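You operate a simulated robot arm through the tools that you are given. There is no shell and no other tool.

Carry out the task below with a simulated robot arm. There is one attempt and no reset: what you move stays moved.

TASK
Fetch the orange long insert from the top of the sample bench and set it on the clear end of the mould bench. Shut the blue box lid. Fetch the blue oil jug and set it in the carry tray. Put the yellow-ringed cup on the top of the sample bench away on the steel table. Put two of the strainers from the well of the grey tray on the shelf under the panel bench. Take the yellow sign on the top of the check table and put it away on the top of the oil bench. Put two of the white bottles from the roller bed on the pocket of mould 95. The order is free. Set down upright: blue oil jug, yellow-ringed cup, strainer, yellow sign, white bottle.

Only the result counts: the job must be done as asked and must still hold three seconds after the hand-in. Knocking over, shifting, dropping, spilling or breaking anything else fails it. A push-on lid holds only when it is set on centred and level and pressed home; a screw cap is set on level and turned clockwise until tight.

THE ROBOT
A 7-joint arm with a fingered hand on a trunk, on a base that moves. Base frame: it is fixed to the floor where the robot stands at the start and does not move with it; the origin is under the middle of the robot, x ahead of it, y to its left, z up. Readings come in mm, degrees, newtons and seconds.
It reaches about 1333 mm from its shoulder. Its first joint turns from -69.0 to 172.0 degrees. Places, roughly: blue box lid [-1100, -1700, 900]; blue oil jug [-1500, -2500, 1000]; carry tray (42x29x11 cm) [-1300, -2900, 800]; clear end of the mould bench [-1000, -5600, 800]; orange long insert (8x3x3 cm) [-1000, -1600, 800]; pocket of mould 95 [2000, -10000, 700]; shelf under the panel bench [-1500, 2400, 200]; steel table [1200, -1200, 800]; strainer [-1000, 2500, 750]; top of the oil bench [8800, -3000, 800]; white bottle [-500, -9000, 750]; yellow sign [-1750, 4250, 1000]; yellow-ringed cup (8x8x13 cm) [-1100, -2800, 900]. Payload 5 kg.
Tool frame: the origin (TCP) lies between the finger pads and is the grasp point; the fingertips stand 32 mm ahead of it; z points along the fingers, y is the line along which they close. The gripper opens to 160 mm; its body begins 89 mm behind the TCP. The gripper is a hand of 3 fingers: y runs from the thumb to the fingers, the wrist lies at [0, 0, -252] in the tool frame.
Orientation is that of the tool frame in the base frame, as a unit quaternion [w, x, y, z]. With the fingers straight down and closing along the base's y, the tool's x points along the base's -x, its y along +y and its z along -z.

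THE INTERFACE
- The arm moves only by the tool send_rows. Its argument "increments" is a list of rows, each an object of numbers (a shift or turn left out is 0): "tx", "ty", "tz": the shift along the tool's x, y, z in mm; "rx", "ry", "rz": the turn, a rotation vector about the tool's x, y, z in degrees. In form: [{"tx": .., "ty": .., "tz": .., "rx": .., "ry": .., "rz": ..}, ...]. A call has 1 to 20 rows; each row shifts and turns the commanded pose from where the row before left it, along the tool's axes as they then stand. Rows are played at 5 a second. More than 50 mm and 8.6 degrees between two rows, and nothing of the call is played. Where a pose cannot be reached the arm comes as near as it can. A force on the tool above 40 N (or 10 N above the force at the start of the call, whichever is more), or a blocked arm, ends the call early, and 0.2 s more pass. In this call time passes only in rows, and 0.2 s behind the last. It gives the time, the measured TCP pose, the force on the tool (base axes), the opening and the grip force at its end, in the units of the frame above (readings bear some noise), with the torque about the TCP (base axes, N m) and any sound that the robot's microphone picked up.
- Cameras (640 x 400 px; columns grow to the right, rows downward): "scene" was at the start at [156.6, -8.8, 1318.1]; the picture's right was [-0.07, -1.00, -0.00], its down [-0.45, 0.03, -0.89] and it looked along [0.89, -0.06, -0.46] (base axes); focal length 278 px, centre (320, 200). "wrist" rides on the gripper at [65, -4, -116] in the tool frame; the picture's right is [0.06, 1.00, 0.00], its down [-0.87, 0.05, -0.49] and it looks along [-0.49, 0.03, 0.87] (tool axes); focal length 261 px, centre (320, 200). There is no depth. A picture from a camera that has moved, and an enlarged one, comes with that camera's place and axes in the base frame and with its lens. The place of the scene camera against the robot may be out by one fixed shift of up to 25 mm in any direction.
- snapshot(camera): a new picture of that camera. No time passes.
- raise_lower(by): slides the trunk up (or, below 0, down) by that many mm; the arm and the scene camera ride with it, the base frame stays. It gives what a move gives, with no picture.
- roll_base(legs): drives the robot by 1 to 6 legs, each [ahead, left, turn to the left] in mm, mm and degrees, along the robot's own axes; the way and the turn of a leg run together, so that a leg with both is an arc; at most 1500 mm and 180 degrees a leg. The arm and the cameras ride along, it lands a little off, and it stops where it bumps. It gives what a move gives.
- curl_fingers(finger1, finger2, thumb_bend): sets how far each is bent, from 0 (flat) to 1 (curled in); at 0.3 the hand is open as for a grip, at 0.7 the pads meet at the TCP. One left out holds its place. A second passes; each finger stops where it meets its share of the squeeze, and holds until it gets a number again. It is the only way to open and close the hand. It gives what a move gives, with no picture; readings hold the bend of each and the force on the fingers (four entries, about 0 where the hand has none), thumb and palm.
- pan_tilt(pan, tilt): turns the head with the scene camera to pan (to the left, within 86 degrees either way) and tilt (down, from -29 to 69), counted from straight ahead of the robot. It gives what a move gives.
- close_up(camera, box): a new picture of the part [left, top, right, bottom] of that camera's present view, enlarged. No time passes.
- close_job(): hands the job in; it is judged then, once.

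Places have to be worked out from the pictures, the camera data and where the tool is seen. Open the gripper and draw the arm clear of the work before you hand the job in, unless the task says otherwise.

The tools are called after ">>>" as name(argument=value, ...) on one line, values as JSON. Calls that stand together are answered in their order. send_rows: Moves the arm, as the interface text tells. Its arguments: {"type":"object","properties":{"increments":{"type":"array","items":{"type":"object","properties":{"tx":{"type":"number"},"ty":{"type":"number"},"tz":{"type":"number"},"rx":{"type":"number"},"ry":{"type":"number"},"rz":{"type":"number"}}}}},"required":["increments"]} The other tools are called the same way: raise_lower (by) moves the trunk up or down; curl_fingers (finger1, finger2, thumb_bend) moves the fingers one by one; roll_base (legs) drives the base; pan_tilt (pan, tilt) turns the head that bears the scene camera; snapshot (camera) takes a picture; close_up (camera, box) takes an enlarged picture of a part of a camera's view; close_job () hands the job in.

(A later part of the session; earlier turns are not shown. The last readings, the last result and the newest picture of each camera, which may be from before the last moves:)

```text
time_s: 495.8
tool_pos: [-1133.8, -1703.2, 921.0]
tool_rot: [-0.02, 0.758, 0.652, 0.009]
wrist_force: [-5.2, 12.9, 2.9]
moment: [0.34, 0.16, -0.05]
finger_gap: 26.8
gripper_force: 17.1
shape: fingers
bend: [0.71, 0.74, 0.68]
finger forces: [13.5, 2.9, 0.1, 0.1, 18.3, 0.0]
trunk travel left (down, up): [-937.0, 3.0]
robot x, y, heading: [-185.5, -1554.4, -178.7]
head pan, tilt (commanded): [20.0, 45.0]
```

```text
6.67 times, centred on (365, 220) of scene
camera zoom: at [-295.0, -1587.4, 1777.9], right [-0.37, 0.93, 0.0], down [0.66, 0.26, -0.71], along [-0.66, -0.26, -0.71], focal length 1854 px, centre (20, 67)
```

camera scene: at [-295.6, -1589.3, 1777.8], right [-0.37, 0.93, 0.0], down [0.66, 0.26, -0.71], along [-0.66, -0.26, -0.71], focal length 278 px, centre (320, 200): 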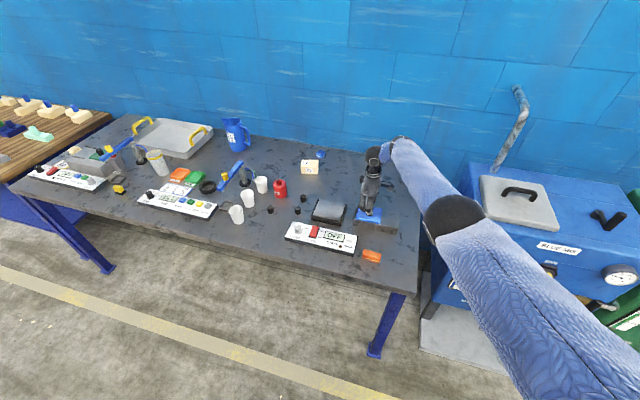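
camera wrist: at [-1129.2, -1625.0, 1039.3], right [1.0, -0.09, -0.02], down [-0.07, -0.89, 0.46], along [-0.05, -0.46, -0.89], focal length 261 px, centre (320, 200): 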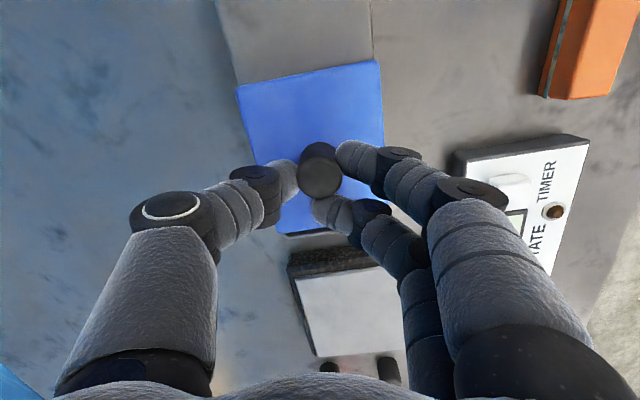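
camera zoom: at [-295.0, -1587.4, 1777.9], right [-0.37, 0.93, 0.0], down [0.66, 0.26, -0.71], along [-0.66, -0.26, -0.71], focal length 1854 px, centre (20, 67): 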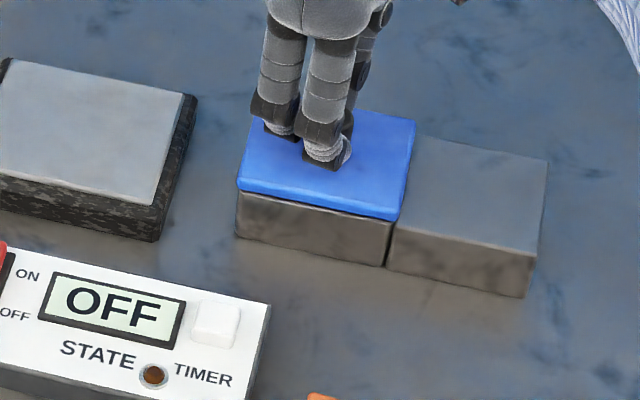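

A firm resistance (13 N) — the lid has reached its closed stop and is flush with the box end. I relax 1 mm and release the knob.

>>> send_rows(increments=[{"tx": 0.8, "ty": -0.2}])

>>> curl_fingers(finger1=0.55, finger2=0.55, thumb_bend=0.55)

>>> send_rows(increments=[{"tz": -20}, {"tz": -35}, {"tz": -40}, {"tz": -35}])

>>> snapshot(camera="wrist")

>>> close_up(camera="scene", box=[320, 180, 410, 260])

```text
time_s: 496.2
tool_pos: [-1134.4, -1702.7, 920.9]
tool_rot: [-0.019, 0.758, 0.652, 0.008]
wrist_force: [-4.8, 14.7, 1.5]
moment: [0.34, 0.16, -0.03]
finger_gap: 26.9
gripper_force: 17.5
shape: fingers
bend: [0.71, 0.74, 0.68]
finger forces: [14.0, 2.8, 0.1, 0.0, 17.5, 0.0]
trunk travel left (down, up): [-937.0, 3.0]
robot x, y, heading: [-182.0, -1552.7, -178.7]
head pan, tilt (commanded): [20.0, 45.0]
```

```text
time_s: 497.2
tool_pos: [-1134.0, -1704.9, 920.6]
tool_rot: [-0.018, 0.757, 0.653, 0.008]
wrist_force: [0.1, 0.2, -0.6]
moment: [-0.04, 0.03, -0.04]
finger_gap: 66.3
gripper_force: 0.0
shape: fingers
bend: [0.55, 0.55, 0.55]
finger forces: [0.1, 0.0, 0.1, 0.0, 0.0, 0.1]
trunk travel left (down, up): [-937.0, 3.0]
robot x, y, heading: [-185.2, -1551.6, -178.5]
head pan, tilt (commanded): [20.0, 45.0]
```

```text
time_s: 498.2
tool_pos: [-1129.9, -1713.2, 1045.8]
tool_rot: [-0.059, 0.74, 0.67, 0.02]
wrist_force: [-1.1, 2.0, 3.3]
moment: [-0.35, -0.2, -0.04]
finger_gap: 66.9
gripper_force: 0.0
shape: fingers
bend: [0.55, 0.55, 0.55]
finger forces: [0.0, 0.1, 0.0, 0.0, 0.0, 0.1]
trunk travel left (down, up): [-937.0, 3.0]
robot x, y, heading: [-185.1, -1555.3, -178.6]
head pan, tilt (commanded): [20.0, 45.0]
```

```text
taken
camera wrist: at [-1122.6, -1662.8, 1168.1], right [1.0, -0.03, -0.05], down [-0.01, -0.92, 0.39], along [-0.06, -0.39, -0.92], focal length 261 px, centre (320, 200)
```

wrist: 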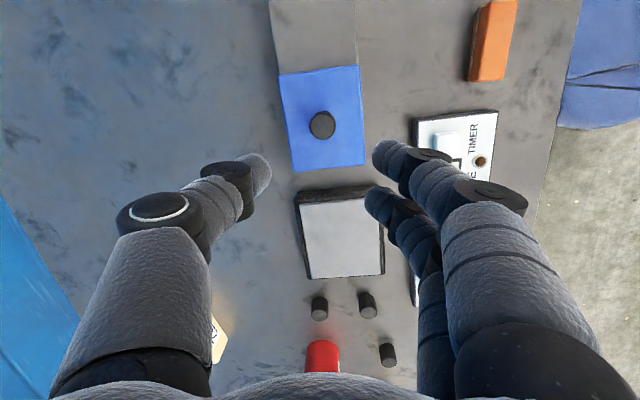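

```text
5.00 times, centred on (365, 220) of scene
camera zoom: at [-292.6, -1595.6, 1778.3], right [-0.36, 0.93, 0.0], down [0.66, 0.26, -0.71], along [-0.66, -0.26, -0.71], focal length 1390 px, centre (95, 100)
```

zoom: 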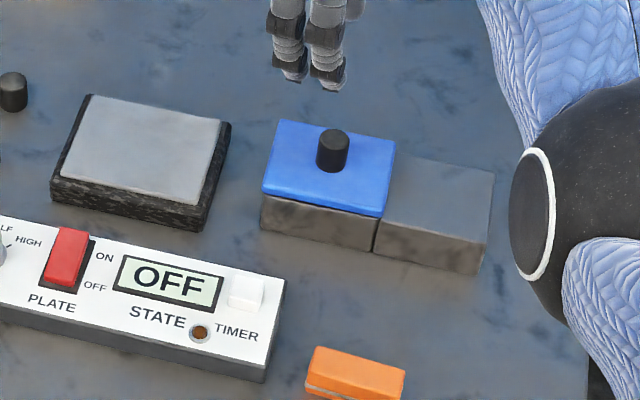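

The lid is fully shut over its section. The last reading shows a small odd torque and tilt, so I check the pose again.

>>> send_rows(increments=[{"tz": -2}])

>>> snapshot(camera="scene")

```text
time_s: 498.6
tool_pos: [-1134.3, -1713.2, 1050.8]
tool_rot: [-0.018, 0.757, 0.653, 0.009]
wrist_force: [-0.1, -0.6, -0.8]
moment: [0.07, 0.04, 0.0]
finger_gap: 66.7
gripper_force: 0.1
shape: fingers
bend: [0.55, 0.55, 0.55]
finger forces: [0.0, 0.0, 0.0, 0.0, 0.1, 0.0]
trunk travel left (down, up): [-937.0, 3.0]
robot x, y, heading: [-185.9, -1556.5, -178.6]
head pan, tilt (commanded): [20.0, 45.0]
```

```text
taken
camera scene: at [-294.3, -1592.9, 1777.8], right [-0.37, 0.93, 0.0], down [0.66, 0.26, -0.71], along [-0.66, -0.26, -0.71], focal length 278 px, centre (320, 200)
```

scene: 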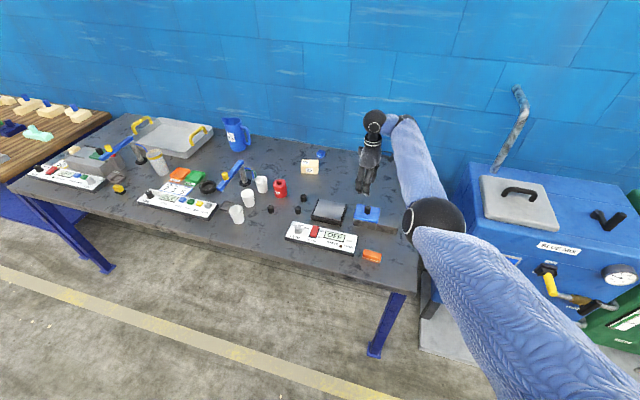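

All fine. Next the orange insert. I move the base so the hand is above it.

>>> roll_base(legs=[[-175, -70, 0]])

>>> snapshot(camera="wrist")

```text
time_s: 500.1
tool_pos: [-962.6, -1635.7, 1052.9]
tool_rot: [-0.019, 0.757, 0.653, 0.008]
wrist_force: [0.0, -0.2, -0.8]
moment: [0.01, -0.01, 0.01]
finger_gap: 67.0
gripper_force: 0.1
shape: fingers
bend: [0.55, 0.55, 0.55]
finger forces: [0.0, 0.1, 0.0, 0.1, 0.0, 0.1]
trunk travel left (down, up): [-937.0, 3.0]
robot x, y, heading: [-9.1, -1480.4, -178.7]
head pan, tilt (commanded): [20.0, 45.0]
```

```text
taken
camera wrist: at [-954.9, -1574.9, 1171.2], right [1.0, -0.09, -0.02], down [-0.07, -0.89, 0.46], along [-0.05, -0.46, -0.89], focal length 261 px, centre (320, 200)
```

wrist: 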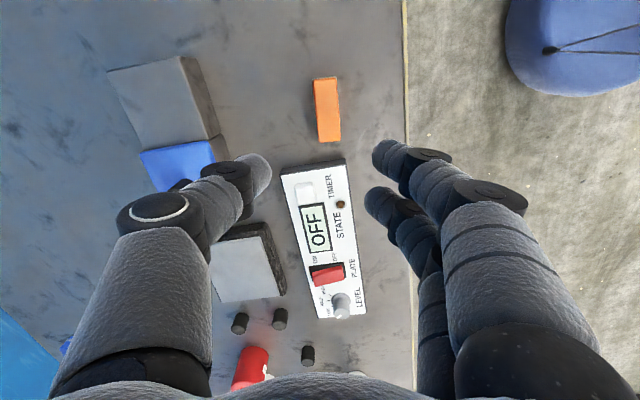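

The insert is at about (−954, −1623). I centre over it and descend partway for a precise second view.

>>> send_rows(increments=[{"tx": 13, "ty": 6}, {"tz": 40}, {"tz": 40}, {"tz": 30}])

>>> snapshot(camera="wrist")

```text
time_s: 501.1
tool_pos: [-955.5, -1619.4, 942.0]
tool_rot: [-0.019, 0.757, 0.653, 0.008]
wrist_force: [0.2, 0.2, 0.3]
moment: [0.0, 0.0, 0.01]
finger_gap: 67.2
gripper_force: 0.1
shape: fingers
bend: [0.55, 0.55, 0.55]
finger forces: [0.1, 0.0, 0.1, 0.0, 0.1, 0.1]
trunk travel left (down, up): [-937.0, 3.0]
robot x, y, heading: [-14.7, -1476.7, -178.5]
head pan, tilt (commanded): [20.0, 45.0]
```

```text
taken
camera wrist: at [-949.0, -1558.8, 1060.4], right [1.0, -0.09, -0.02], down [-0.07, -0.89, 0.46], along [-0.05, -0.46, -0.89], focal length 261 px, centre (320, 200)
```

wrist: 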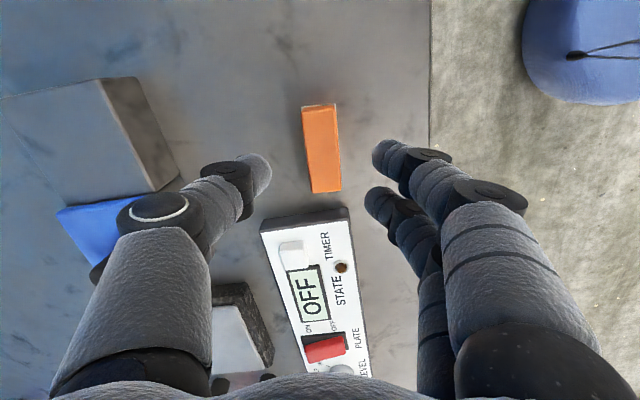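

Insert top ≈ z 828, bench ≈ 798. It is aligned with the hand; I descend in stages.

>>> send_rows(increments=[{"tx": -5, "tz": 30}, {"tz": 30}, {"tz": 25}])

>>> send_rows(increments=[{"tz": 8}, {"tz": 6}])

>>> snapshot(camera="wrist")

```text
time_s: 501.9
tool_pos: [-956.2, -1623.0, 861.3]
tool_rot: [-0.021, 0.757, 0.653, 0.006]
wrist_force: [0.9, 1.0, 18.8]
moment: [-0.43, -0.81, 0.11]
finger_gap: 66.9
gripper_force: 10.2
shape: fingers
bend: [0.55, 0.58, 0.55]
finger forces: [1.0, 19.1, 0.0, 0.0, 0.1, 0.0]
trunk travel left (down, up): [-937.0, 3.0]
robot x, y, heading: [-14.2, -1480.9, -178.6]
head pan, tilt (commanded): [20.0, 45.0]
```

```text
time_s: 502.2
tool_pos: [-961.1, -1622.3, 861.5]
tool_rot: [-0.02, 0.757, 0.653, 0.005]
wrist_force: [4.4, 5.7, 29.4]
moment: [-0.48, -1.43, 0.36]
finger_gap: 67.1
gripper_force: 14.7
shape: fingers
bend: [0.55, 0.57, 0.55]
finger forces: [1.0, 28.1, 0.0, 0.0, 0.1, 0.1]
trunk travel left (down, up): [-937.0, 3.0]
robot x, y, heading: [-11.2, -1482.9, -178.7]
head pan, tilt (commanded): [20.0, 45.0]
stopped in row 1: the force on the tool passed its limit at 48 N (the readings are from after the stop); the commanded pose is now the measured one
```

```text
taken
camera wrist: at [-952.7, -1561.5, 979.5], right [1.0, -0.08, -0.02], down [-0.06, -0.89, 0.46], along [-0.06, -0.46, -0.89], focal length 261 px, centre (320, 200)
```

wrist: 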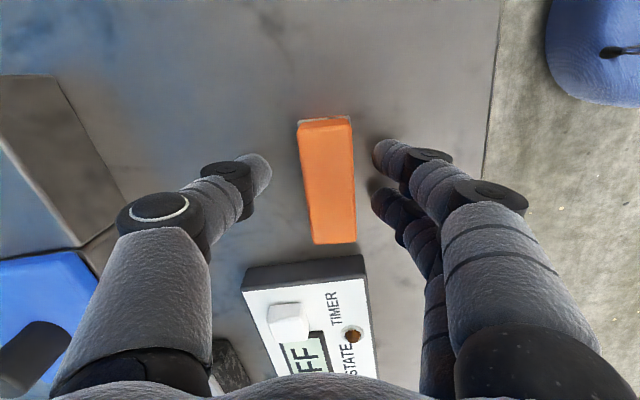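

The finger touched the bench: its top is at z≈829. I lift 5 mm and close on the insert.

>>> send_rows(increments=[{"tz": -6, "ty": 3}])

>>> curl_fingers(finger1=0.75, finger2=0.75, thumb_bend=0.75)

>>> snapshot(camera="wrist")

```text
time_s: 502.6
tool_pos: [-955.1, -1622.3, 862.4]
tool_rot: [-0.019, 0.757, 0.653, 0.007]
wrist_force: [0.7, 1.0, 3.5]
moment: [-0.08, -0.2, 0.04]
finger_gap: 67.1
gripper_force: 1.8
shape: fingers
bend: [0.55, 0.56, 0.55]
finger forces: [0.0, 4.1, 0.1, 0.0, 0.0, 0.0]
trunk travel left (down, up): [-937.0, 3.0]
robot x, y, heading: [-9.8, -1481.0, -178.4]
head pan, tilt (commanded): [20.0, 45.0]
```

```text
time_s: 503.6
tool_pos: [-954.9, -1623.4, 861.7]
tool_rot: [-0.02, 0.757, 0.653, 0.006]
wrist_force: [0.0, 0.6, 0.1]
moment: [-0.02, 0.05, 0.0]
finger_gap: 31.4
gripper_force: 21.1
shape: fingers
bend: [0.66, 0.66, 0.67]
finger forces: [10.3, 10.9, 0.0, 0.0, 21.1, 0.0]
trunk travel left (down, up): [-937.0, 3.0]
robot x, y, heading: [-14.5, -1479.8, -178.6]
head pan, tilt (commanded): [20.0, 45.0]
```

```text
taken
camera wrist: at [-948.7, -1562.7, 981.0], right [1.0, -0.08, -0.02], down [-0.07, -0.89, 0.46], along [-0.06, -0.46, -0.89], focal length 261 px, centre (320, 200)
```

wrist: 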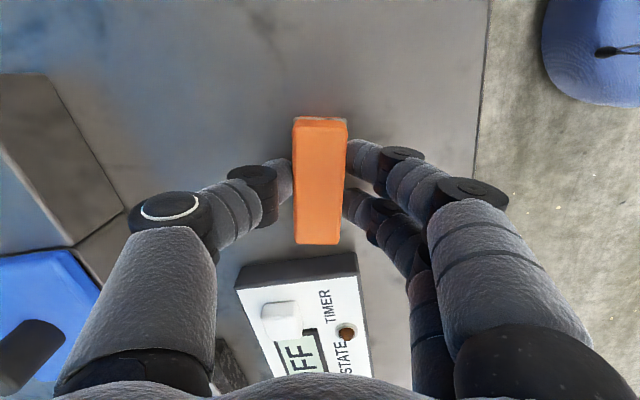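

Firm grip (21 N). I lift the insert and drive down the aisle toward the mould bench.

>>> send_rows(increments=[{"tz": -20}, {"tz": -35}, {"tz": -40}, {"tz": -40}, {"tz": -40}])

>>> roll_base(legs=[[-330, 0, 0], [0, 1300, 0], [0, 1200, 0]])

>>> pan_tilt(pan=40, tilt=30)

>>> snapshot(camera="scene")

```text
time_s: 504.8
tool_pos: [-949.3, -1632.6, 1039.6]
tool_rot: [-0.039, 0.749, 0.661, 0.011]
wrist_force: [-1.6, 2.9, 1.8]
moment: [-0.44, -0.24, -0.03]
finger_gap: 31.6
gripper_force: 20.9
shape: fingers
bend: [0.67, 0.66, 0.67]
finger forces: [10.0, 10.4, 0.0, 0.0, 20.3, 0.0]
trunk travel left (down, up): [-937.0, 3.0]
robot x, y, heading: [-8.9, -1483.4, -178.6]
head pan, tilt (commanded): [20.0, 45.0]
```

```text
time_s: 518.8
tool_pos: [-610.4, -4080.8, 1038.6]
tool_rot: [-0.02, 0.767, 0.641, 0.006]
wrist_force: [-0.2, -1.4, -1.2]
moment: [0.0, 0.03, -0.01]
finger_gap: 31.3
gripper_force: 20.5
shape: fingers
bend: [0.67, 0.66, 0.67]
finger forces: [10.0, 10.5, 0.0, 0.0, 20.4, 0.0]
trunk travel left (down, up): [-937.0, 3.0]
robot x, y, heading: [332.2, -3962.2, 179.4]
head pan, tilt (commanded): [20.0, 45.0]
```

```text
time_s: 519.6
tool_pos: [-611.9, -4081.0, 1038.2]
tool_rot: [-0.02, 0.768, 0.64, 0.005]
wrist_force: [-0.4, -1.6, -0.8]
moment: [-0.04, -0.05, -0.03]
finger_gap: 31.4
gripper_force: 20.2
shape: fingers
bend: [0.67, 0.66, 0.67]
finger forces: [10.0, 10.4, 0.0, 0.0, 20.3, 0.0]
trunk travel left (down, up): [-937.0, 3.0]
robot x, y, heading: [331.3, -3964.3, 179.5]
head pan, tilt (commanded): [40.0, 30.0]
```

```text
taken
camera scene: at [229.0, -4022.4, 1800.4], right [-0.64, 0.77, 0.0], down [0.39, 0.32, -0.87], along [-0.67, -0.55, -0.5], focal length 278 px, centre (320, 200)
```

scene: 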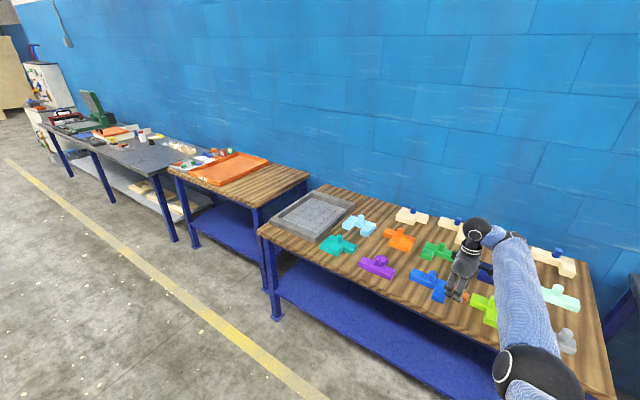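

The target clear end is the near end of the second bench (with the orange tray), around (−1000, −5650). I slide left 1560 mm, then approach.

>>> roll_base(legs=[[0, 800, 0], [0, 760, 0]])

>>> pan_tilt(pan=15, tilt=35)

>>> snapshot(camera="scene")

```text
time_s: 527.5
tool_pos: [-605.7, -5640.8, 1037.7]
tool_rot: [-0.02, 0.762, 0.647, 0.006]
wrist_force: [-0.8, -0.5, -0.8]
moment: [0.03, -0.01, 0.01]
finger_gap: 31.7
gripper_force: 20.2
shape: fingers
bend: [0.67, 0.66, 0.67]
finger forces: [10.0, 10.4, 0.0, 0.1, 20.4, 0.0]
trunk travel left (down, up): [-937.0, 3.0]
robot x, y, heading: [338.4, -5504.7, -179.3]
head pan, tilt (commanded): [40.0, 30.0]
```

```text
time_s: 528.4
tool_pos: [-605.5, -5640.7, 1037.1]
tool_rot: [-0.019, 0.762, 0.648, 0.006]
wrist_force: [0.2, -0.1, -0.8]
moment: [-0.03, 0.0, -0.02]
finger_gap: 31.8
gripper_force: 20.4
shape: fingers
bend: [0.67, 0.66, 0.67]
finger forces: [10.0, 10.3, 0.0, 0.0, 20.4, 0.0]
trunk travel left (down, up): [-937.0, 3.0]
robot x, y, heading: [338.3, -5502.1, -179.3]
head pan, tilt (commanded): [15.0, 35.0]
```

```text
taken
camera scene: at [217.0, -5532.0, 1792.6], right [-0.27, 0.96, 0.0], down [0.55, 0.16, -0.82], along [-0.79, -0.22, -0.57], focal length 278 px, centre (320, 200)
```

scene: 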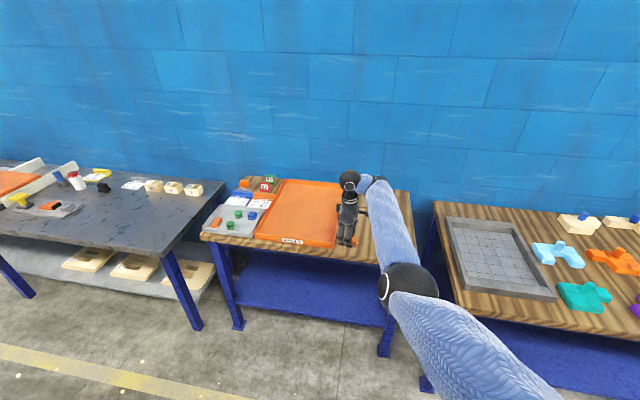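

The clear wood strip lies between the orange tray (edge y≈−5770) and the bench's right end (y≈−5420). I drive ahead 395 mm and 50 mm right to be over its middle.

>>> roll_base(legs=[[395, -50, 0]])

>>> snapshot(camera="wrist")

>>> snapshot(camera="scene")

```text
time_s: 530.9
tool_pos: [-1001.4, -5595.7, 1037.9]
tool_rot: [-0.02, 0.761, 0.648, 0.006]
wrist_force: [-0.4, -0.3, -1.3]
moment: [0.02, 0.01, 0.0]
finger_gap: 31.4
gripper_force: 20.6
shape: fingers
bend: [0.67, 0.66, 0.67]
finger forces: [9.9, 10.4, 0.0, 0.0, 20.5, 0.0]
trunk travel left (down, up): [-937.0, 3.0]
robot x, y, heading: [-59.2, -5458.8, -179.2]
head pan, tilt (commanded): [15.0, 35.0]
```

```text
taken
camera wrist: at [-992.9, -5535.6, 1156.1], right [0.99, -0.1, -0.02], down [-0.08, -0.88, 0.46], along [-0.06, -0.46, -0.89], focal length 261 px, centre (320, 200)
```

wrist: 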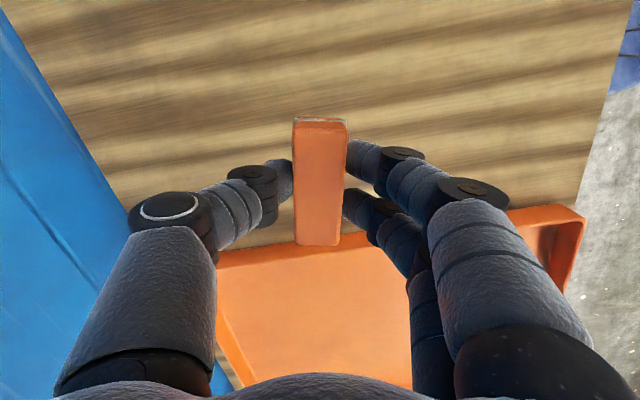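

```text
taken
camera scene: at [-178.9, -5487.3, 1792.6], right [-0.27, 0.96, 0.0], down [0.55, 0.16, -0.82], along [-0.79, -0.22, -0.57], focal length 278 px, centre (320, 200)
```

scene: 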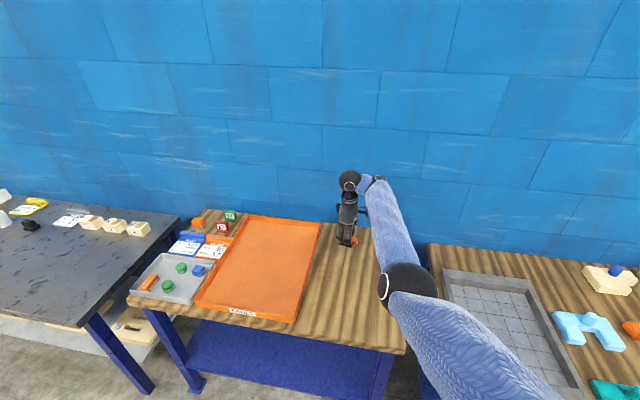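

The spot beneath is clear wood. I lower the insert.

>>> send_rows(increments=[{"tz": 40}, {"tz": 40}, {"tz": 35}, {"tz": 20}])

>>> snapshot(camera="wrist")

```text
time_s: 531.9
tool_pos: [-1003.4, -5591.1, 903.5]
tool_rot: [-0.02, 0.762, 0.647, 0.006]
wrist_force: [-0.5, 0.2, -0.7]
moment: [-0.04, -0.03, 0.02]
finger_gap: 31.5
gripper_force: 19.6
shape: fingers
bend: [0.67, 0.66, 0.67]
finger forces: [10.0, 10.4, 0.0, 0.0, 20.4, 0.0]
trunk travel left (down, up): [-937.0, 3.0]
robot x, y, heading: [-60.4, -5460.1, -179.1]
head pan, tilt (commanded): [15.0, 35.0]
```

```text
taken
camera wrist: at [-994.5, -5531.2, 1020.8], right [0.99, -0.1, -0.02], down [-0.08, -0.88, 0.46], along [-0.06, -0.46, -0.89], focal length 261 px, centre (320, 200)
```

wrist: 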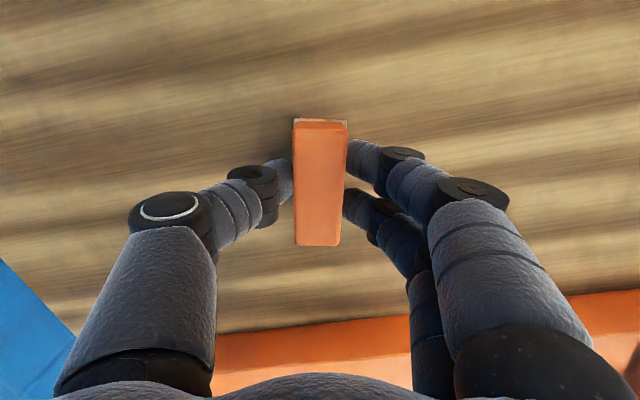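

>>> send_rows(increments=[{"tz": 6}, {"tz": 5}, {"tz": 4}, {"tz": 3}])

>>> send_rows(increments=[{"tz": 3}, {"tz": 3}, {"tz": 3}])

```text
time_s: 532.9
tool_pos: [-1004.0, -5590.9, 887.4]
tool_rot: [-0.02, 0.761, 0.648, 0.004]
wrist_force: [1.3, 1.6, 16.7]
moment: [0.03, -0.06, 0.03]
finger_gap: 31.2
gripper_force: 24.3
shape: fingers
bend: [0.68, 0.68, 0.68]
finger forces: [11.9, 12.9, 0.1, 0.1, 23.8, 0.0]
trunk travel left (down, up): [-937.0, 3.0]
robot x, y, heading: [-59.8, -5461.8, -179.4]
head pan, tilt (commanded): [15.0, 35.0]
```

```text
time_s: 533.5
tool_pos: [-1005.9, -5591.9, 887.0]
tool_rot: [-0.021, 0.761, 0.649, 0.002]
wrist_force: [7.7, 3.1, 27.9]
moment: [0.06, -0.39, 0.03]
finger_gap: 31.4
gripper_force: 25.9
shape: fingers
bend: [0.7, 0.69, 0.68]
finger forces: [14.4, 15.1, 0.1, 0.0, 22.1, 0.0]
trunk travel left (down, up): [-937.0, 3.0]
robot x, y, heading: [-57.0, -5460.5, -179.4]
head pan, tilt (commanded): [15.0, 35.0]
stopped in row 3: the force on the tool passed its limit at 43 N (the readings are from after the stop); the commanded pose is now the measured one
```

The insert is on the wood (contact at TCP z≈888). I ease off and release.

>>> send_rows(increments=[{"tz": -3}])

>>> curl_fingers(finger1=0.57, finger2=0.57, thumb_bend=0.57)

>>> snapshot(camera="wrist")

```text
time_s: 533.9
tool_pos: [-1004.0, -5591.1, 887.6]
tool_rot: [-0.021, 0.761, 0.648, 0.003]
wrist_force: [-0.4, -0.5, 16.9]
moment: [-0.02, -0.01, 0.03]
finger_gap: 31.3
gripper_force: 24.2
shape: fingers
bend: [0.7, 0.69, 0.68]
finger forces: [11.6, 12.0, 0.0, 0.1, 24.9, 0.1]
trunk travel left (down, up): [-937.0, 3.0]
robot x, y, heading: [-57.4, -5455.6, -179.3]
head pan, tilt (commanded): [15.0, 35.0]
```

```text
time_s: 534.9
tool_pos: [-1004.0, -5592.4, 890.0]
tool_rot: [-0.022, 0.762, 0.648, 0.002]
wrist_force: [-6.2, -2.1, 33.9]
moment: [-0.26, 0.34, -0.11]
finger_gap: 51.1
gripper_force: 16.8
shape: fingers
bend: [0.61, 0.63, 0.57]
finger forces: [8.9, 11.8, 0.0, 0.0, 13.1, 0.0]
trunk travel left (down, up): [-937.0, 3.0]
robot x, y, heading: [-56.2, -5459.2, -179.5]
head pan, tilt (commanded): [15.0, 35.0]
```

```text
taken
camera wrist: at [-995.1, -5530.7, 1007.2], right [0.99, -0.1, -0.03], down [-0.07, -0.88, 0.46], along [-0.07, -0.46, -0.89], focal length 261 px, centre (320, 200)
```

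wrist: 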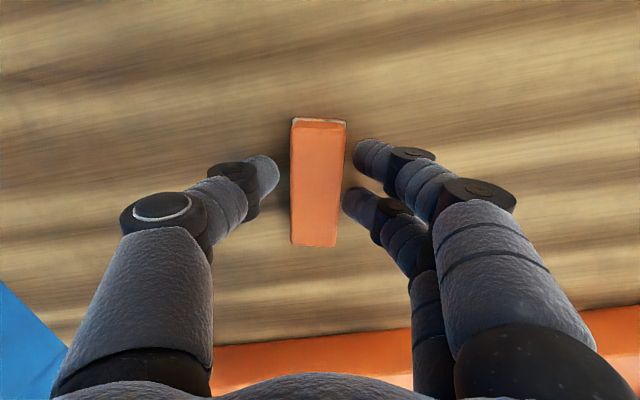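

Fingertips press the bench while opening; I lift a little, then fully withdraw.

>>> send_rows(increments=[{"tz": -6}, {"tz": -6}])

>>> send_rows(increments=[{"tz": -20}, {"tz": -35}, {"tz": -40}, {"tz": -40}])

>>> snapshot(camera="wrist")

```text
time_s: 535.5
tool_pos: [-1003.9, -5589.9, 895.1]
tool_rot: [-0.021, 0.762, 0.648, 0.006]
wrist_force: [0.3, -0.2, -0.4]
moment: [-0.03, -0.05, -0.03]
finger_gap: 62.5
gripper_force: 0.0
shape: fingers
bend: [0.56, 0.56, 0.56]
finger forces: [0.1, 0.1, 0.1, 0.1, 0.0, 0.0]
trunk travel left (down, up): [-937.0, 3.0]
robot x, y, heading: [-61.5, -5454.7, -179.3]
head pan, tilt (commanded): [15.0, 35.0]
```

```text
time_s: 536.5
tool_pos: [-996.6, -5603.7, 1032.4]
tool_rot: [-0.049, 0.748, 0.662, 0.011]
wrist_force: [-2.0, 2.1, 3.4]
moment: [-0.35, -0.2, -0.05]
finger_gap: 63.2
gripper_force: 0.1
shape: fingers
bend: [0.56, 0.56, 0.56]
finger forces: [0.0, 0.1, 0.0, 0.0, 0.0, 0.0]
trunk travel left (down, up): [-937.0, 3.0]
robot x, y, heading: [-59.9, -5460.3, -179.4]
head pan, tilt (commanded): [15.0, 35.0]
```

```text
taken
camera wrist: at [-987.9, -5549.3, 1153.6], right [1.0, -0.06, -0.05], down [-0.03, -0.91, 0.41], along [-0.07, -0.41, -0.91], focal length 261 px, centre (320, 200)
```

wrist: 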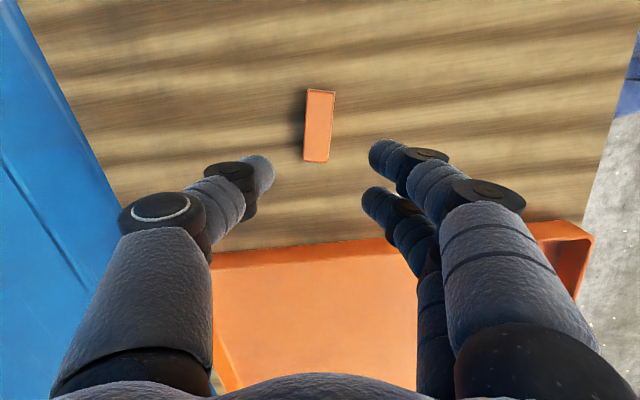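

The insert rests on the clear end. Now on to the bottles: I back off and look down the aisle toward −y.

>>> roll_base(legs=[[-420, 0, 0]])

>>> pan_tilt(pan=75, tilt=15)

>>> snapshot(camera="scene")

```text
time_s: 539.1
tool_pos: [-578.1, -5592.6, 1033.2]
tool_rot: [-0.021, 0.76, 0.649, 0.004]
wrist_force: [0.1, 0.1, -1.2]
moment: [-0.01, -0.01, 0.01]
finger_gap: 62.9
gripper_force: 0.0
shape: fingers
bend: [0.56, 0.56, 0.56]
finger forces: [0.1, 0.1, 0.1, 0.1, 0.1, 0.1]
trunk travel left (down, up): [-937.0, 3.0]
robot x, y, heading: [365.2, -5455.1, -179.0]
head pan, tilt (commanded): [15.0, 35.0]
```

```text
time_s: 540.4
tool_pos: [-580.1, -5592.8, 1031.0]
tool_rot: [-0.021, 0.761, 0.649, 0.004]
wrist_force: [-0.5, 0.4, -0.2]
moment: [-0.01, 0.02, -0.01]
finger_gap: 63.0
gripper_force: 0.2
shape: fingers
bend: [0.56, 0.56, 0.56]
finger forces: [0.0, 0.1, 0.0, 0.0, 0.1, 0.0]
trunk travel left (down, up): [-937.0, 3.0]
robot x, y, heading: [368.7, -5456.7, -179.2]
head pan, tilt (commanded): [75.0, 15.0]
```

```text
taken
camera scene: at [305.7, -5548.3, 1824.6], right [-0.97, 0.25, 0.0], down [0.06, 0.25, -0.97], along [-0.24, -0.94, -0.26], focal length 278 px, centre (320, 200)
```

scene: 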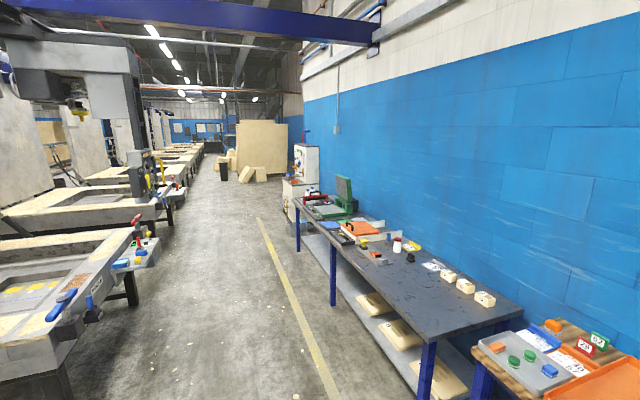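

>>> close_up(camera="scene", box=[270, 130, 430, 270])

>>> close_up(camera="scene", box=[60, 120, 260, 260])

```text
2.86 times, centred on (350, 200) of scene
camera zoom: at [305.7, -5548.3, 1824.6], right [-0.97, 0.25, 0.0], down [0.06, 0.25, -0.97], along [-0.24, -0.94, -0.26], focal length 794 px, centre (234, 200)
```

zoom: 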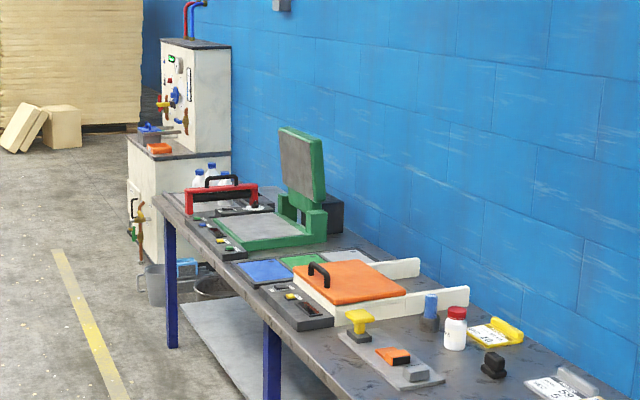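

```text
2.86 times, centred on (160, 190) of scene
camera zoom: at [305.7, -5548.3, 1824.6], right [-0.97, 0.25, 0.0], down [0.06, 0.25, -0.97], along [-0.24, -0.94, -0.26], focal length 794 px, centre (777, 229)
```

zoom: 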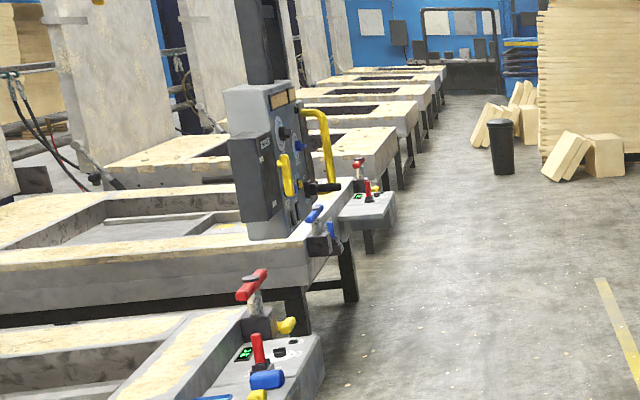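

The blue-capped white bottles stand by the white cabinet near (−550, −9300). I align my heading with the aisle and slide left about 3 m.

>>> roll_base(legs=[[0, 0, 4.5], [-60, 1500, 0], [0, 1400, 0]])

>>> pan_tilt(pan=30, tilt=28)

>>> snapshot(camera="scene")

>>> pan_tilt(pan=86, tilt=20)

>>> snapshot(camera="scene")

```text
refused: leg 2 is longer than a leg can be; nothing moved
```

```text
time_s: 541.5
tool_pos: [-578.8, -5592.6, 1032.3]
tool_rot: [-0.021, 0.761, 0.648, 0.004]
wrist_force: [0.1, -0.6, 0.2]
moment: [0.0, -0.01, 0.0]
finger_gap: 62.8
gripper_force: 0.1
shape: fingers
bend: [0.56, 0.56, 0.56]
finger forces: [0.0, 0.0, 0.1, 0.0, 0.0, 0.1]
trunk travel left (down, up): [-937.0, 3.0]
robot x, y, heading: [370.1, -5453.4, -179.2]
head pan, tilt (commanded): [30.0, 28.0]
```

```text
taken
camera scene: at [250.4, -5504.6, 1803.6], right [-0.51, 0.86, 0.0], down [0.4, 0.24, -0.88], along [-0.76, -0.45, -0.47], focal length 278 px, centre (320, 200)
```

scene: 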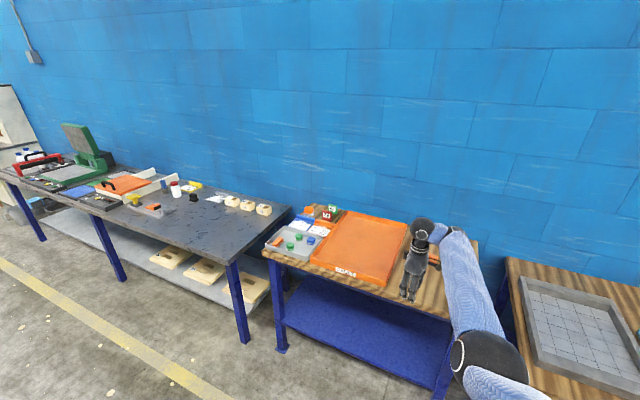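

```text
time_s: 542.8
tool_pos: [-578.5, -5591.9, 1032.6]
tool_rot: [-0.02, 0.76, 0.649, 0.005]
wrist_force: [-0.6, -0.5, 0.0]
moment: [-0.01, -0.01, -0.02]
finger_gap: 62.9
gripper_force: 0.0
shape: fingers
bend: [0.56, 0.56, 0.56]
finger forces: [0.0, 0.0, 0.0, 0.1, 0.1, 0.0]
trunk travel left (down, up): [-937.0, 3.0]
robot x, y, heading: [360.9, -5457.6, -179.4]
head pan, tilt (commanded): [85.9, 20.0]
```

```text
taken
camera scene: at [323.5, -5550.8, 1816.5], right [-1.0, 0.06, 0.0], down [0.02, 0.34, -0.94], along [-0.05, -0.94, -0.34], focal length 278 px, centre (320, 200)
```

scene: 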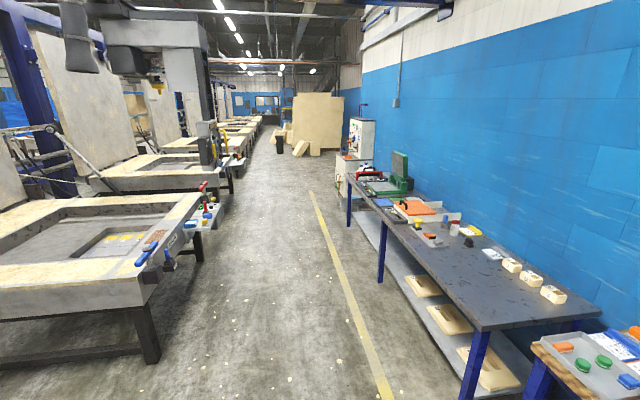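

Aisle is wide and free. I repeat the drive with legal legs.

>>> roll_base(legs=[[0, 0, 4.5], [-80, 1400, 0], [0, 1450, 0]])

>>> pan_tilt(pan=35, tilt=28)

>>> snapshot(camera="scene")

>>> pan_tilt(pan=86, tilt=20)

>>> snapshot(camera="scene")

```text
time_s: 557.1
tool_pos: [-175.5, -8538.1, 1032.9]
tool_rot: [-0.021, 0.725, 0.688, 0.002]
wrist_force: [0.3, 0.5, -0.2]
moment: [-0.04, 0.0, 0.01]
finger_gap: 63.0
gripper_force: 0.0
shape: fingers
bend: [0.56, 0.56, 0.56]
finger forces: [0.1, 0.0, 0.0, 0.1, 0.0, 0.0]
trunk travel left (down, up): [-937.0, 3.0]
robot x, y, heading: [744.5, -8301.2, -173.1]
head pan, tilt (commanded): [85.9, 20.0]
```

```text
time_s: 558.3
tool_pos: [-175.8, -8537.4, 1032.8]
tool_rot: [-0.02, 0.725, 0.688, 0.004]
wrist_force: [-0.1, 0.3, 0.6]
moment: [-0.01, 0.0, -0.01]
finger_gap: 63.0
gripper_force: 0.1
shape: fingers
bend: [0.56, 0.56, 0.56]
finger forces: [0.0, 0.0, 0.1, 0.1, 0.0, 0.0]
trunk travel left (down, up): [-937.0, 3.0]
robot x, y, heading: [750.8, -8301.1, -173.0]
head pan, tilt (commanded): [35.0, 28.0]
```

```text
taken
camera scene: at [644.6, -8370.0, 1803.6], right [-0.67, 0.74, 0.0], down [0.35, 0.31, -0.88], along [-0.66, -0.59, -0.47], focal length 278 px, centre (320, 200)
```

scene: 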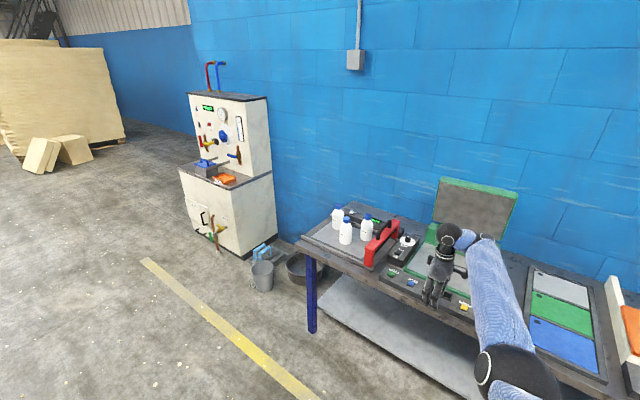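

```text
time_s: 559.5
tool_pos: [-175.0, -8538.6, 1033.6]
tool_rot: [-0.022, 0.725, 0.689, 0.003]
wrist_force: [0.4, 0.5, 0.2]
moment: [-0.04, -0.01, -0.01]
finger_gap: 63.0
gripper_force: 0.1
shape: fingers
bend: [0.56, 0.56, 0.56]
finger forces: [0.0, 0.0, 0.0, 0.0, 0.0, 0.0]
trunk travel left (down, up): [-937.0, 3.0]
robot x, y, heading: [748.8, -8304.0, -172.6]
head pan, tilt (commanded): [85.9, 20.0]
```

```text
taken
camera scene: at [717.0, -8401.9, 1816.5], right [-1.0, -0.05, 0.0], down [-0.02, 0.34, -0.94], along [0.05, -0.94, -0.34], focal length 278 px, centre (320, 200)
```

scene: 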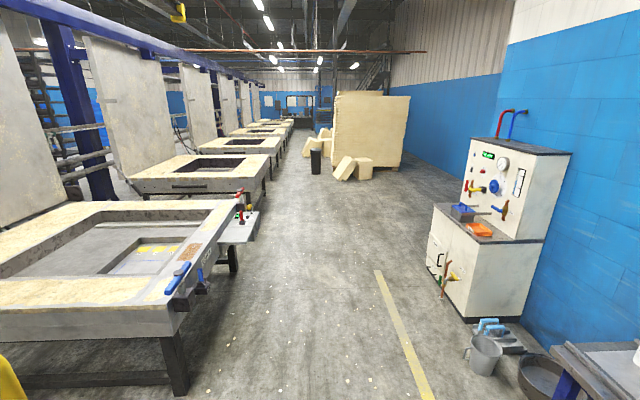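

The bottles stand at the end of the bench by a red sealer, and the near mould on the left is where (2000, −10000) projects – mould 95. Zooming in on both.

>>> close_up(camera="scene", box=[0, 180, 280, 360])

>>> pan_tilt(pan=35, tilt=28)

>>> close_up(camera="scene", box=[290, 180, 450, 310])

```text
2.22 times, centred on (140, 270) of scene
camera zoom: at [717.0, -8401.9, 1816.5], right [-1.0, -0.05, 0.0], down [-0.02, 0.34, -0.94], along [0.05, -0.94, -0.34], focal length 618 px, centre (720, 44)
```

zoom: 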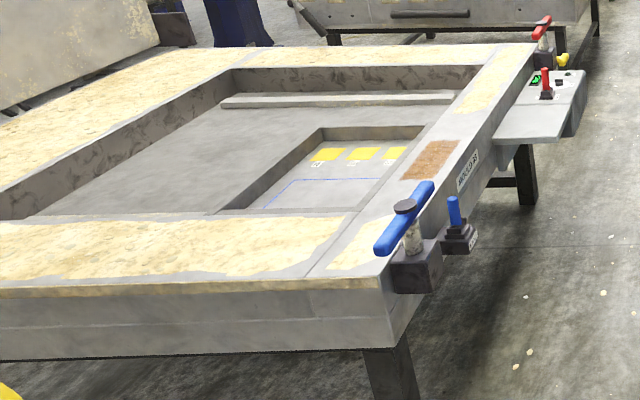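

```text
time_s: 560.7
tool_pos: [-175.3, -8538.1, 1032.0]
tool_rot: [-0.021, 0.725, 0.688, 0.003]
wrist_force: [-0.4, 0.3, 0.0]
moment: [-0.01, -0.02, 0.01]
finger_gap: 62.8
gripper_force: 0.1
shape: fingers
bend: [0.56, 0.56, 0.56]
finger forces: [0.1, 0.0, 0.0, 0.1, 0.0, 0.0]
trunk travel left (down, up): [-937.0, 3.0]
robot x, y, heading: [745.2, -8298.8, -173.1]
head pan, tilt (commanded): [35.0, 28.0]
```

```text
3.08 times, centred on (370, 245) of scene
camera zoom: at [644.6, -8369.9, 1803.6], right [-0.67, 0.74, 0.0], down [0.35, 0.31, -0.88], along [-0.66, -0.59, -0.47], focal length 856 px, centre (166, 62)
```

zoom: 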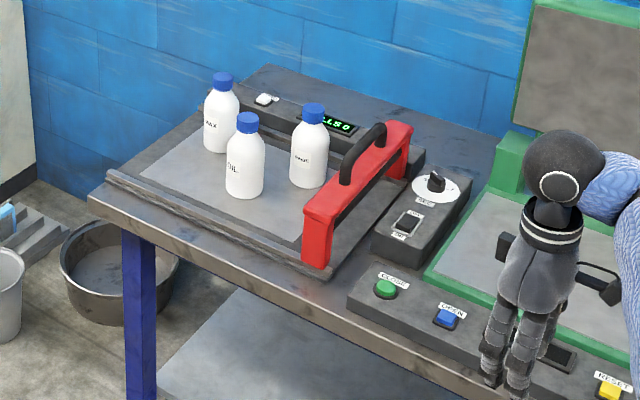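

The pocket with three marked slots is clear to see. Three blue-capped bottles stand on the roller bed. I raise the hand and move above the bottles for a look from the top.

>>> send_rows(increments=[{"tz": -20}, {"tz": -22}])

>>> roll_base(legs=[[0, 480, 0]])

>>> snapshot(camera="wrist")

>>> snapshot(camera="scene")

```text
time_s: 561.3
tool_pos: [-176.8, -8537.4, 1077.4]
tool_rot: [-0.022, 0.725, 0.688, 0.003]
wrist_force: [-0.1, -1.3, 0.3]
moment: [-0.02, -0.01, 0.02]
finger_gap: 63.0
gripper_force: 0.1
shape: fingers
bend: [0.56, 0.56, 0.56]
finger forces: [0.0, 0.1, 0.1, 0.0, 0.1, 0.0]
trunk travel left (down, up): [-937.0, 3.0]
robot x, y, heading: [748.4, -8300.5, -173.1]
head pan, tilt (commanded): [35.0, 28.0]
```

```text
time_s: 564.1
tool_pos: [-118.8, -9009.0, 1074.6]
tool_rot: [-0.021, 0.726, 0.687, 0.002]
wrist_force: [0.3, -0.8, 0.0]
moment: [0.03, -0.04, 0.01]
finger_gap: 62.8
gripper_force: 0.0
shape: fingers
bend: [0.56, 0.56, 0.56]
finger forces: [0.1, 0.0, 0.1, 0.0, 0.1, 0.1]
trunk travel left (down, up): [-937.0, 3.0]
robot x, y, heading: [803.2, -8774.9, -173.3]
head pan, tilt (commanded): [35.0, 28.0]
```

```text
taken
camera wrist: at [-117.2, -8947.7, 1193.7], right [1.0, 0.01, -0.02], down [0.02, -0.89, 0.46], along [-0.02, -0.46, -0.89], focal length 261 px, centre (320, 200)
```

wrist: 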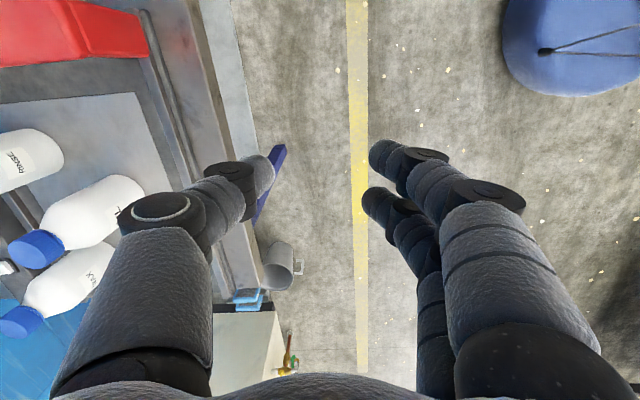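

```text
taken
camera scene: at [701.1, -8842.5, 1803.6], right [-0.67, 0.75, 0.0], down [0.35, 0.31, -0.88], along [-0.66, -0.59, -0.47], focal length 278 px, centre (320, 200)
```

scene: 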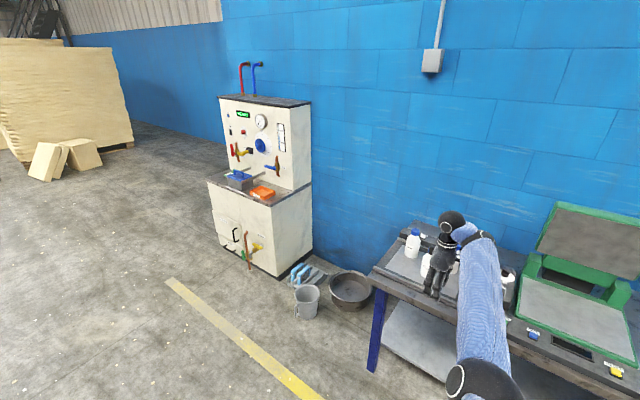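

I'm approaching the bottles; I go 200 mm further ahead for a better estimate.

>>> roll_base(legs=[[200, 60, 0]])

>>> snapshot(camera="wrist")

>>> close_up(camera="scene", box=[360, 200, 520, 320])

```text
time_s: 565.8
tool_pos: [-309.4, -9094.2, 1074.6]
tool_rot: [-0.021, 0.725, 0.689, 0.003]
wrist_force: [0.2, -1.1, 0.2]
moment: [0.01, -0.03, -0.02]
finger_gap: 63.1
gripper_force: 0.1
shape: fingers
bend: [0.56, 0.56, 0.56]
finger forces: [0.0, 0.1, 0.0, 0.0, 0.0, 0.0]
trunk travel left (down, up): [-937.0, 3.0]
robot x, y, heading: [612.2, -8855.4, -173.2]
head pan, tilt (commanded): [35.0, 28.0]
```

```text
taken
camera wrist: at [-308.1, -9034.0, 1193.2], right [1.0, 0.01, -0.02], down [0.02, -0.89, 0.46], along [-0.02, -0.46, -0.89], focal length 261 px, centre (320, 200)
```

wrist: 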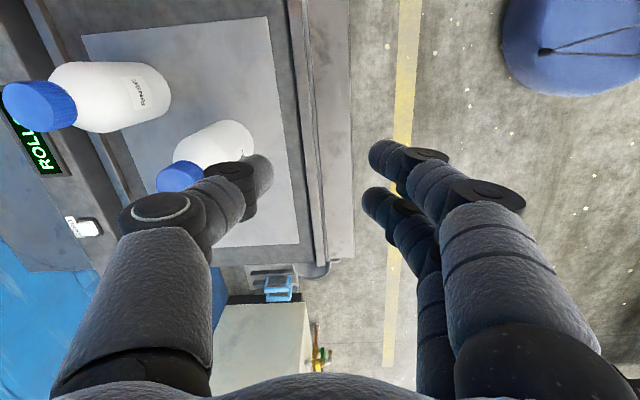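

```text
3.33 times, centred on (440, 260) of scene
camera zoom: at [509.7, -8925.7, 1803.5], right [-0.67, 0.74, 0.0], down [0.35, 0.31, -0.88], along [-0.66, -0.59, -0.47], focal length 927 px, centre (-80, 0)
```

zoom: 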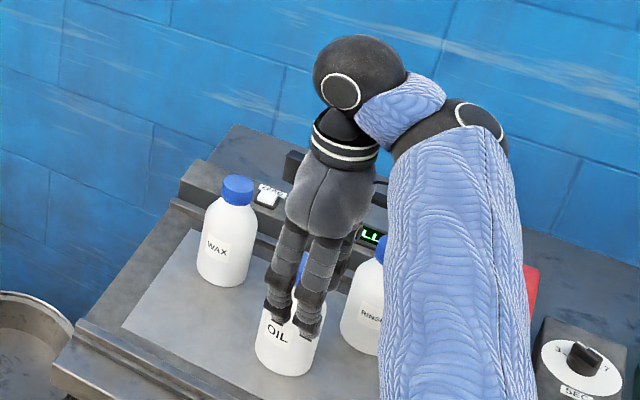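

The bottle top is at about z≈925 and OIL stands near (−475, −9150). I roll the base to bring the hand directly above OIL.

>>> roll_base(legs=[[171, 36, 0]])

>>> snapshot(camera="wrist")

```text
time_s: 567.2
tool_pos: [-475.8, -9151.4, 1075.4]
tool_rot: [-0.021, 0.725, 0.688, 0.003]
wrist_force: [0.9, 0.0, 0.2]
moment: [-0.02, 0.0, 0.01]
finger_gap: 63.2
gripper_force: 0.1
shape: fingers
bend: [0.56, 0.56, 0.56]
finger forces: [0.1, 0.0, 0.0, 0.1, 0.0, 0.0]
trunk travel left (down, up): [-937.0, 3.0]
robot x, y, heading: [450.1, -8914.6, -172.8]
head pan, tilt (commanded): [35.0, 28.0]
```

```text
taken
camera wrist: at [-473.1, -9090.2, 1193.4], right [1.0, 0.01, -0.02], down [0.02, -0.89, 0.46], along [-0.02, -0.46, -0.89], focal length 261 px, centre (320, 200)
```

wrist: 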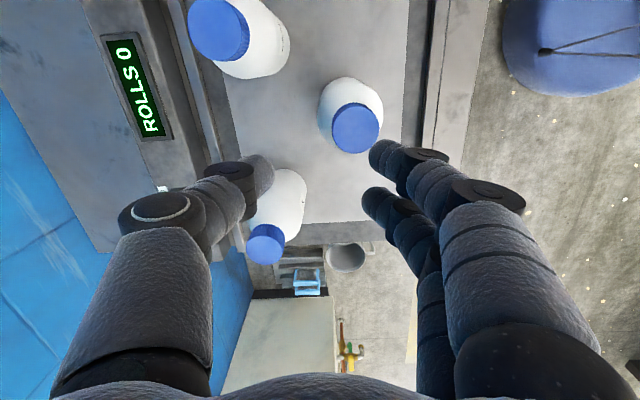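

OIL's cap is at about (−448, −9138), top ≈ 960. I correct the position and descend a bit to refine.

>>> send_rows(increments=[{"tx": 7, "ty": 13, "tz": 20}, {"tx": 7.4, "ty": 13, "tz": 25}])

>>> snapshot(camera="wrist")

```text
time_s: 568.0
tool_pos: [-472.7, -9112.4, 1048.7]
tool_rot: [-0.035, 0.732, 0.68, -0.005]
wrist_force: [-0.5, -0.3, 0.1]
moment: [-0.02, 0.03, 0.01]
finger_gap: 62.9
gripper_force: 0.1
shape: fingers
bend: [0.56, 0.56, 0.56]
finger forces: [0.1, 0.0, 0.1, 0.1, 0.0, 0.0]
trunk travel left (down, up): [-937.0, 3.0]
robot x, y, heading: [452.6, -8914.0, -172.7]
head pan, tilt (commanded): [35.0, 28.0]
stopped in row 2: the arm was blocked; the commanded pose is now the measured one
```

```text
taken
camera wrist: at [-465.5, -9053.4, 1168.4], right [1.0, -0.01, -0.05], down [0.01, -0.89, 0.45], along [-0.05, -0.45, -0.89], focal length 261 px, centre (320, 200)
```

wrist: 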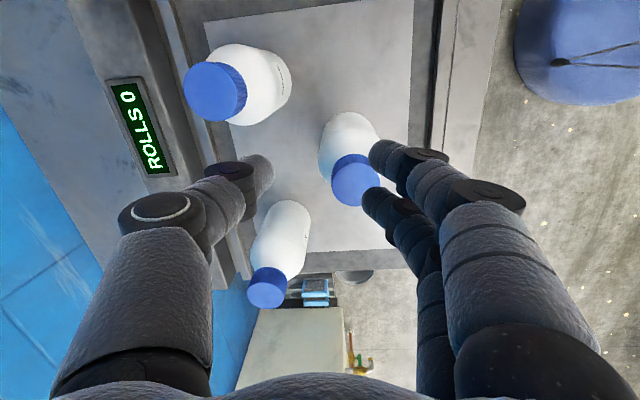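

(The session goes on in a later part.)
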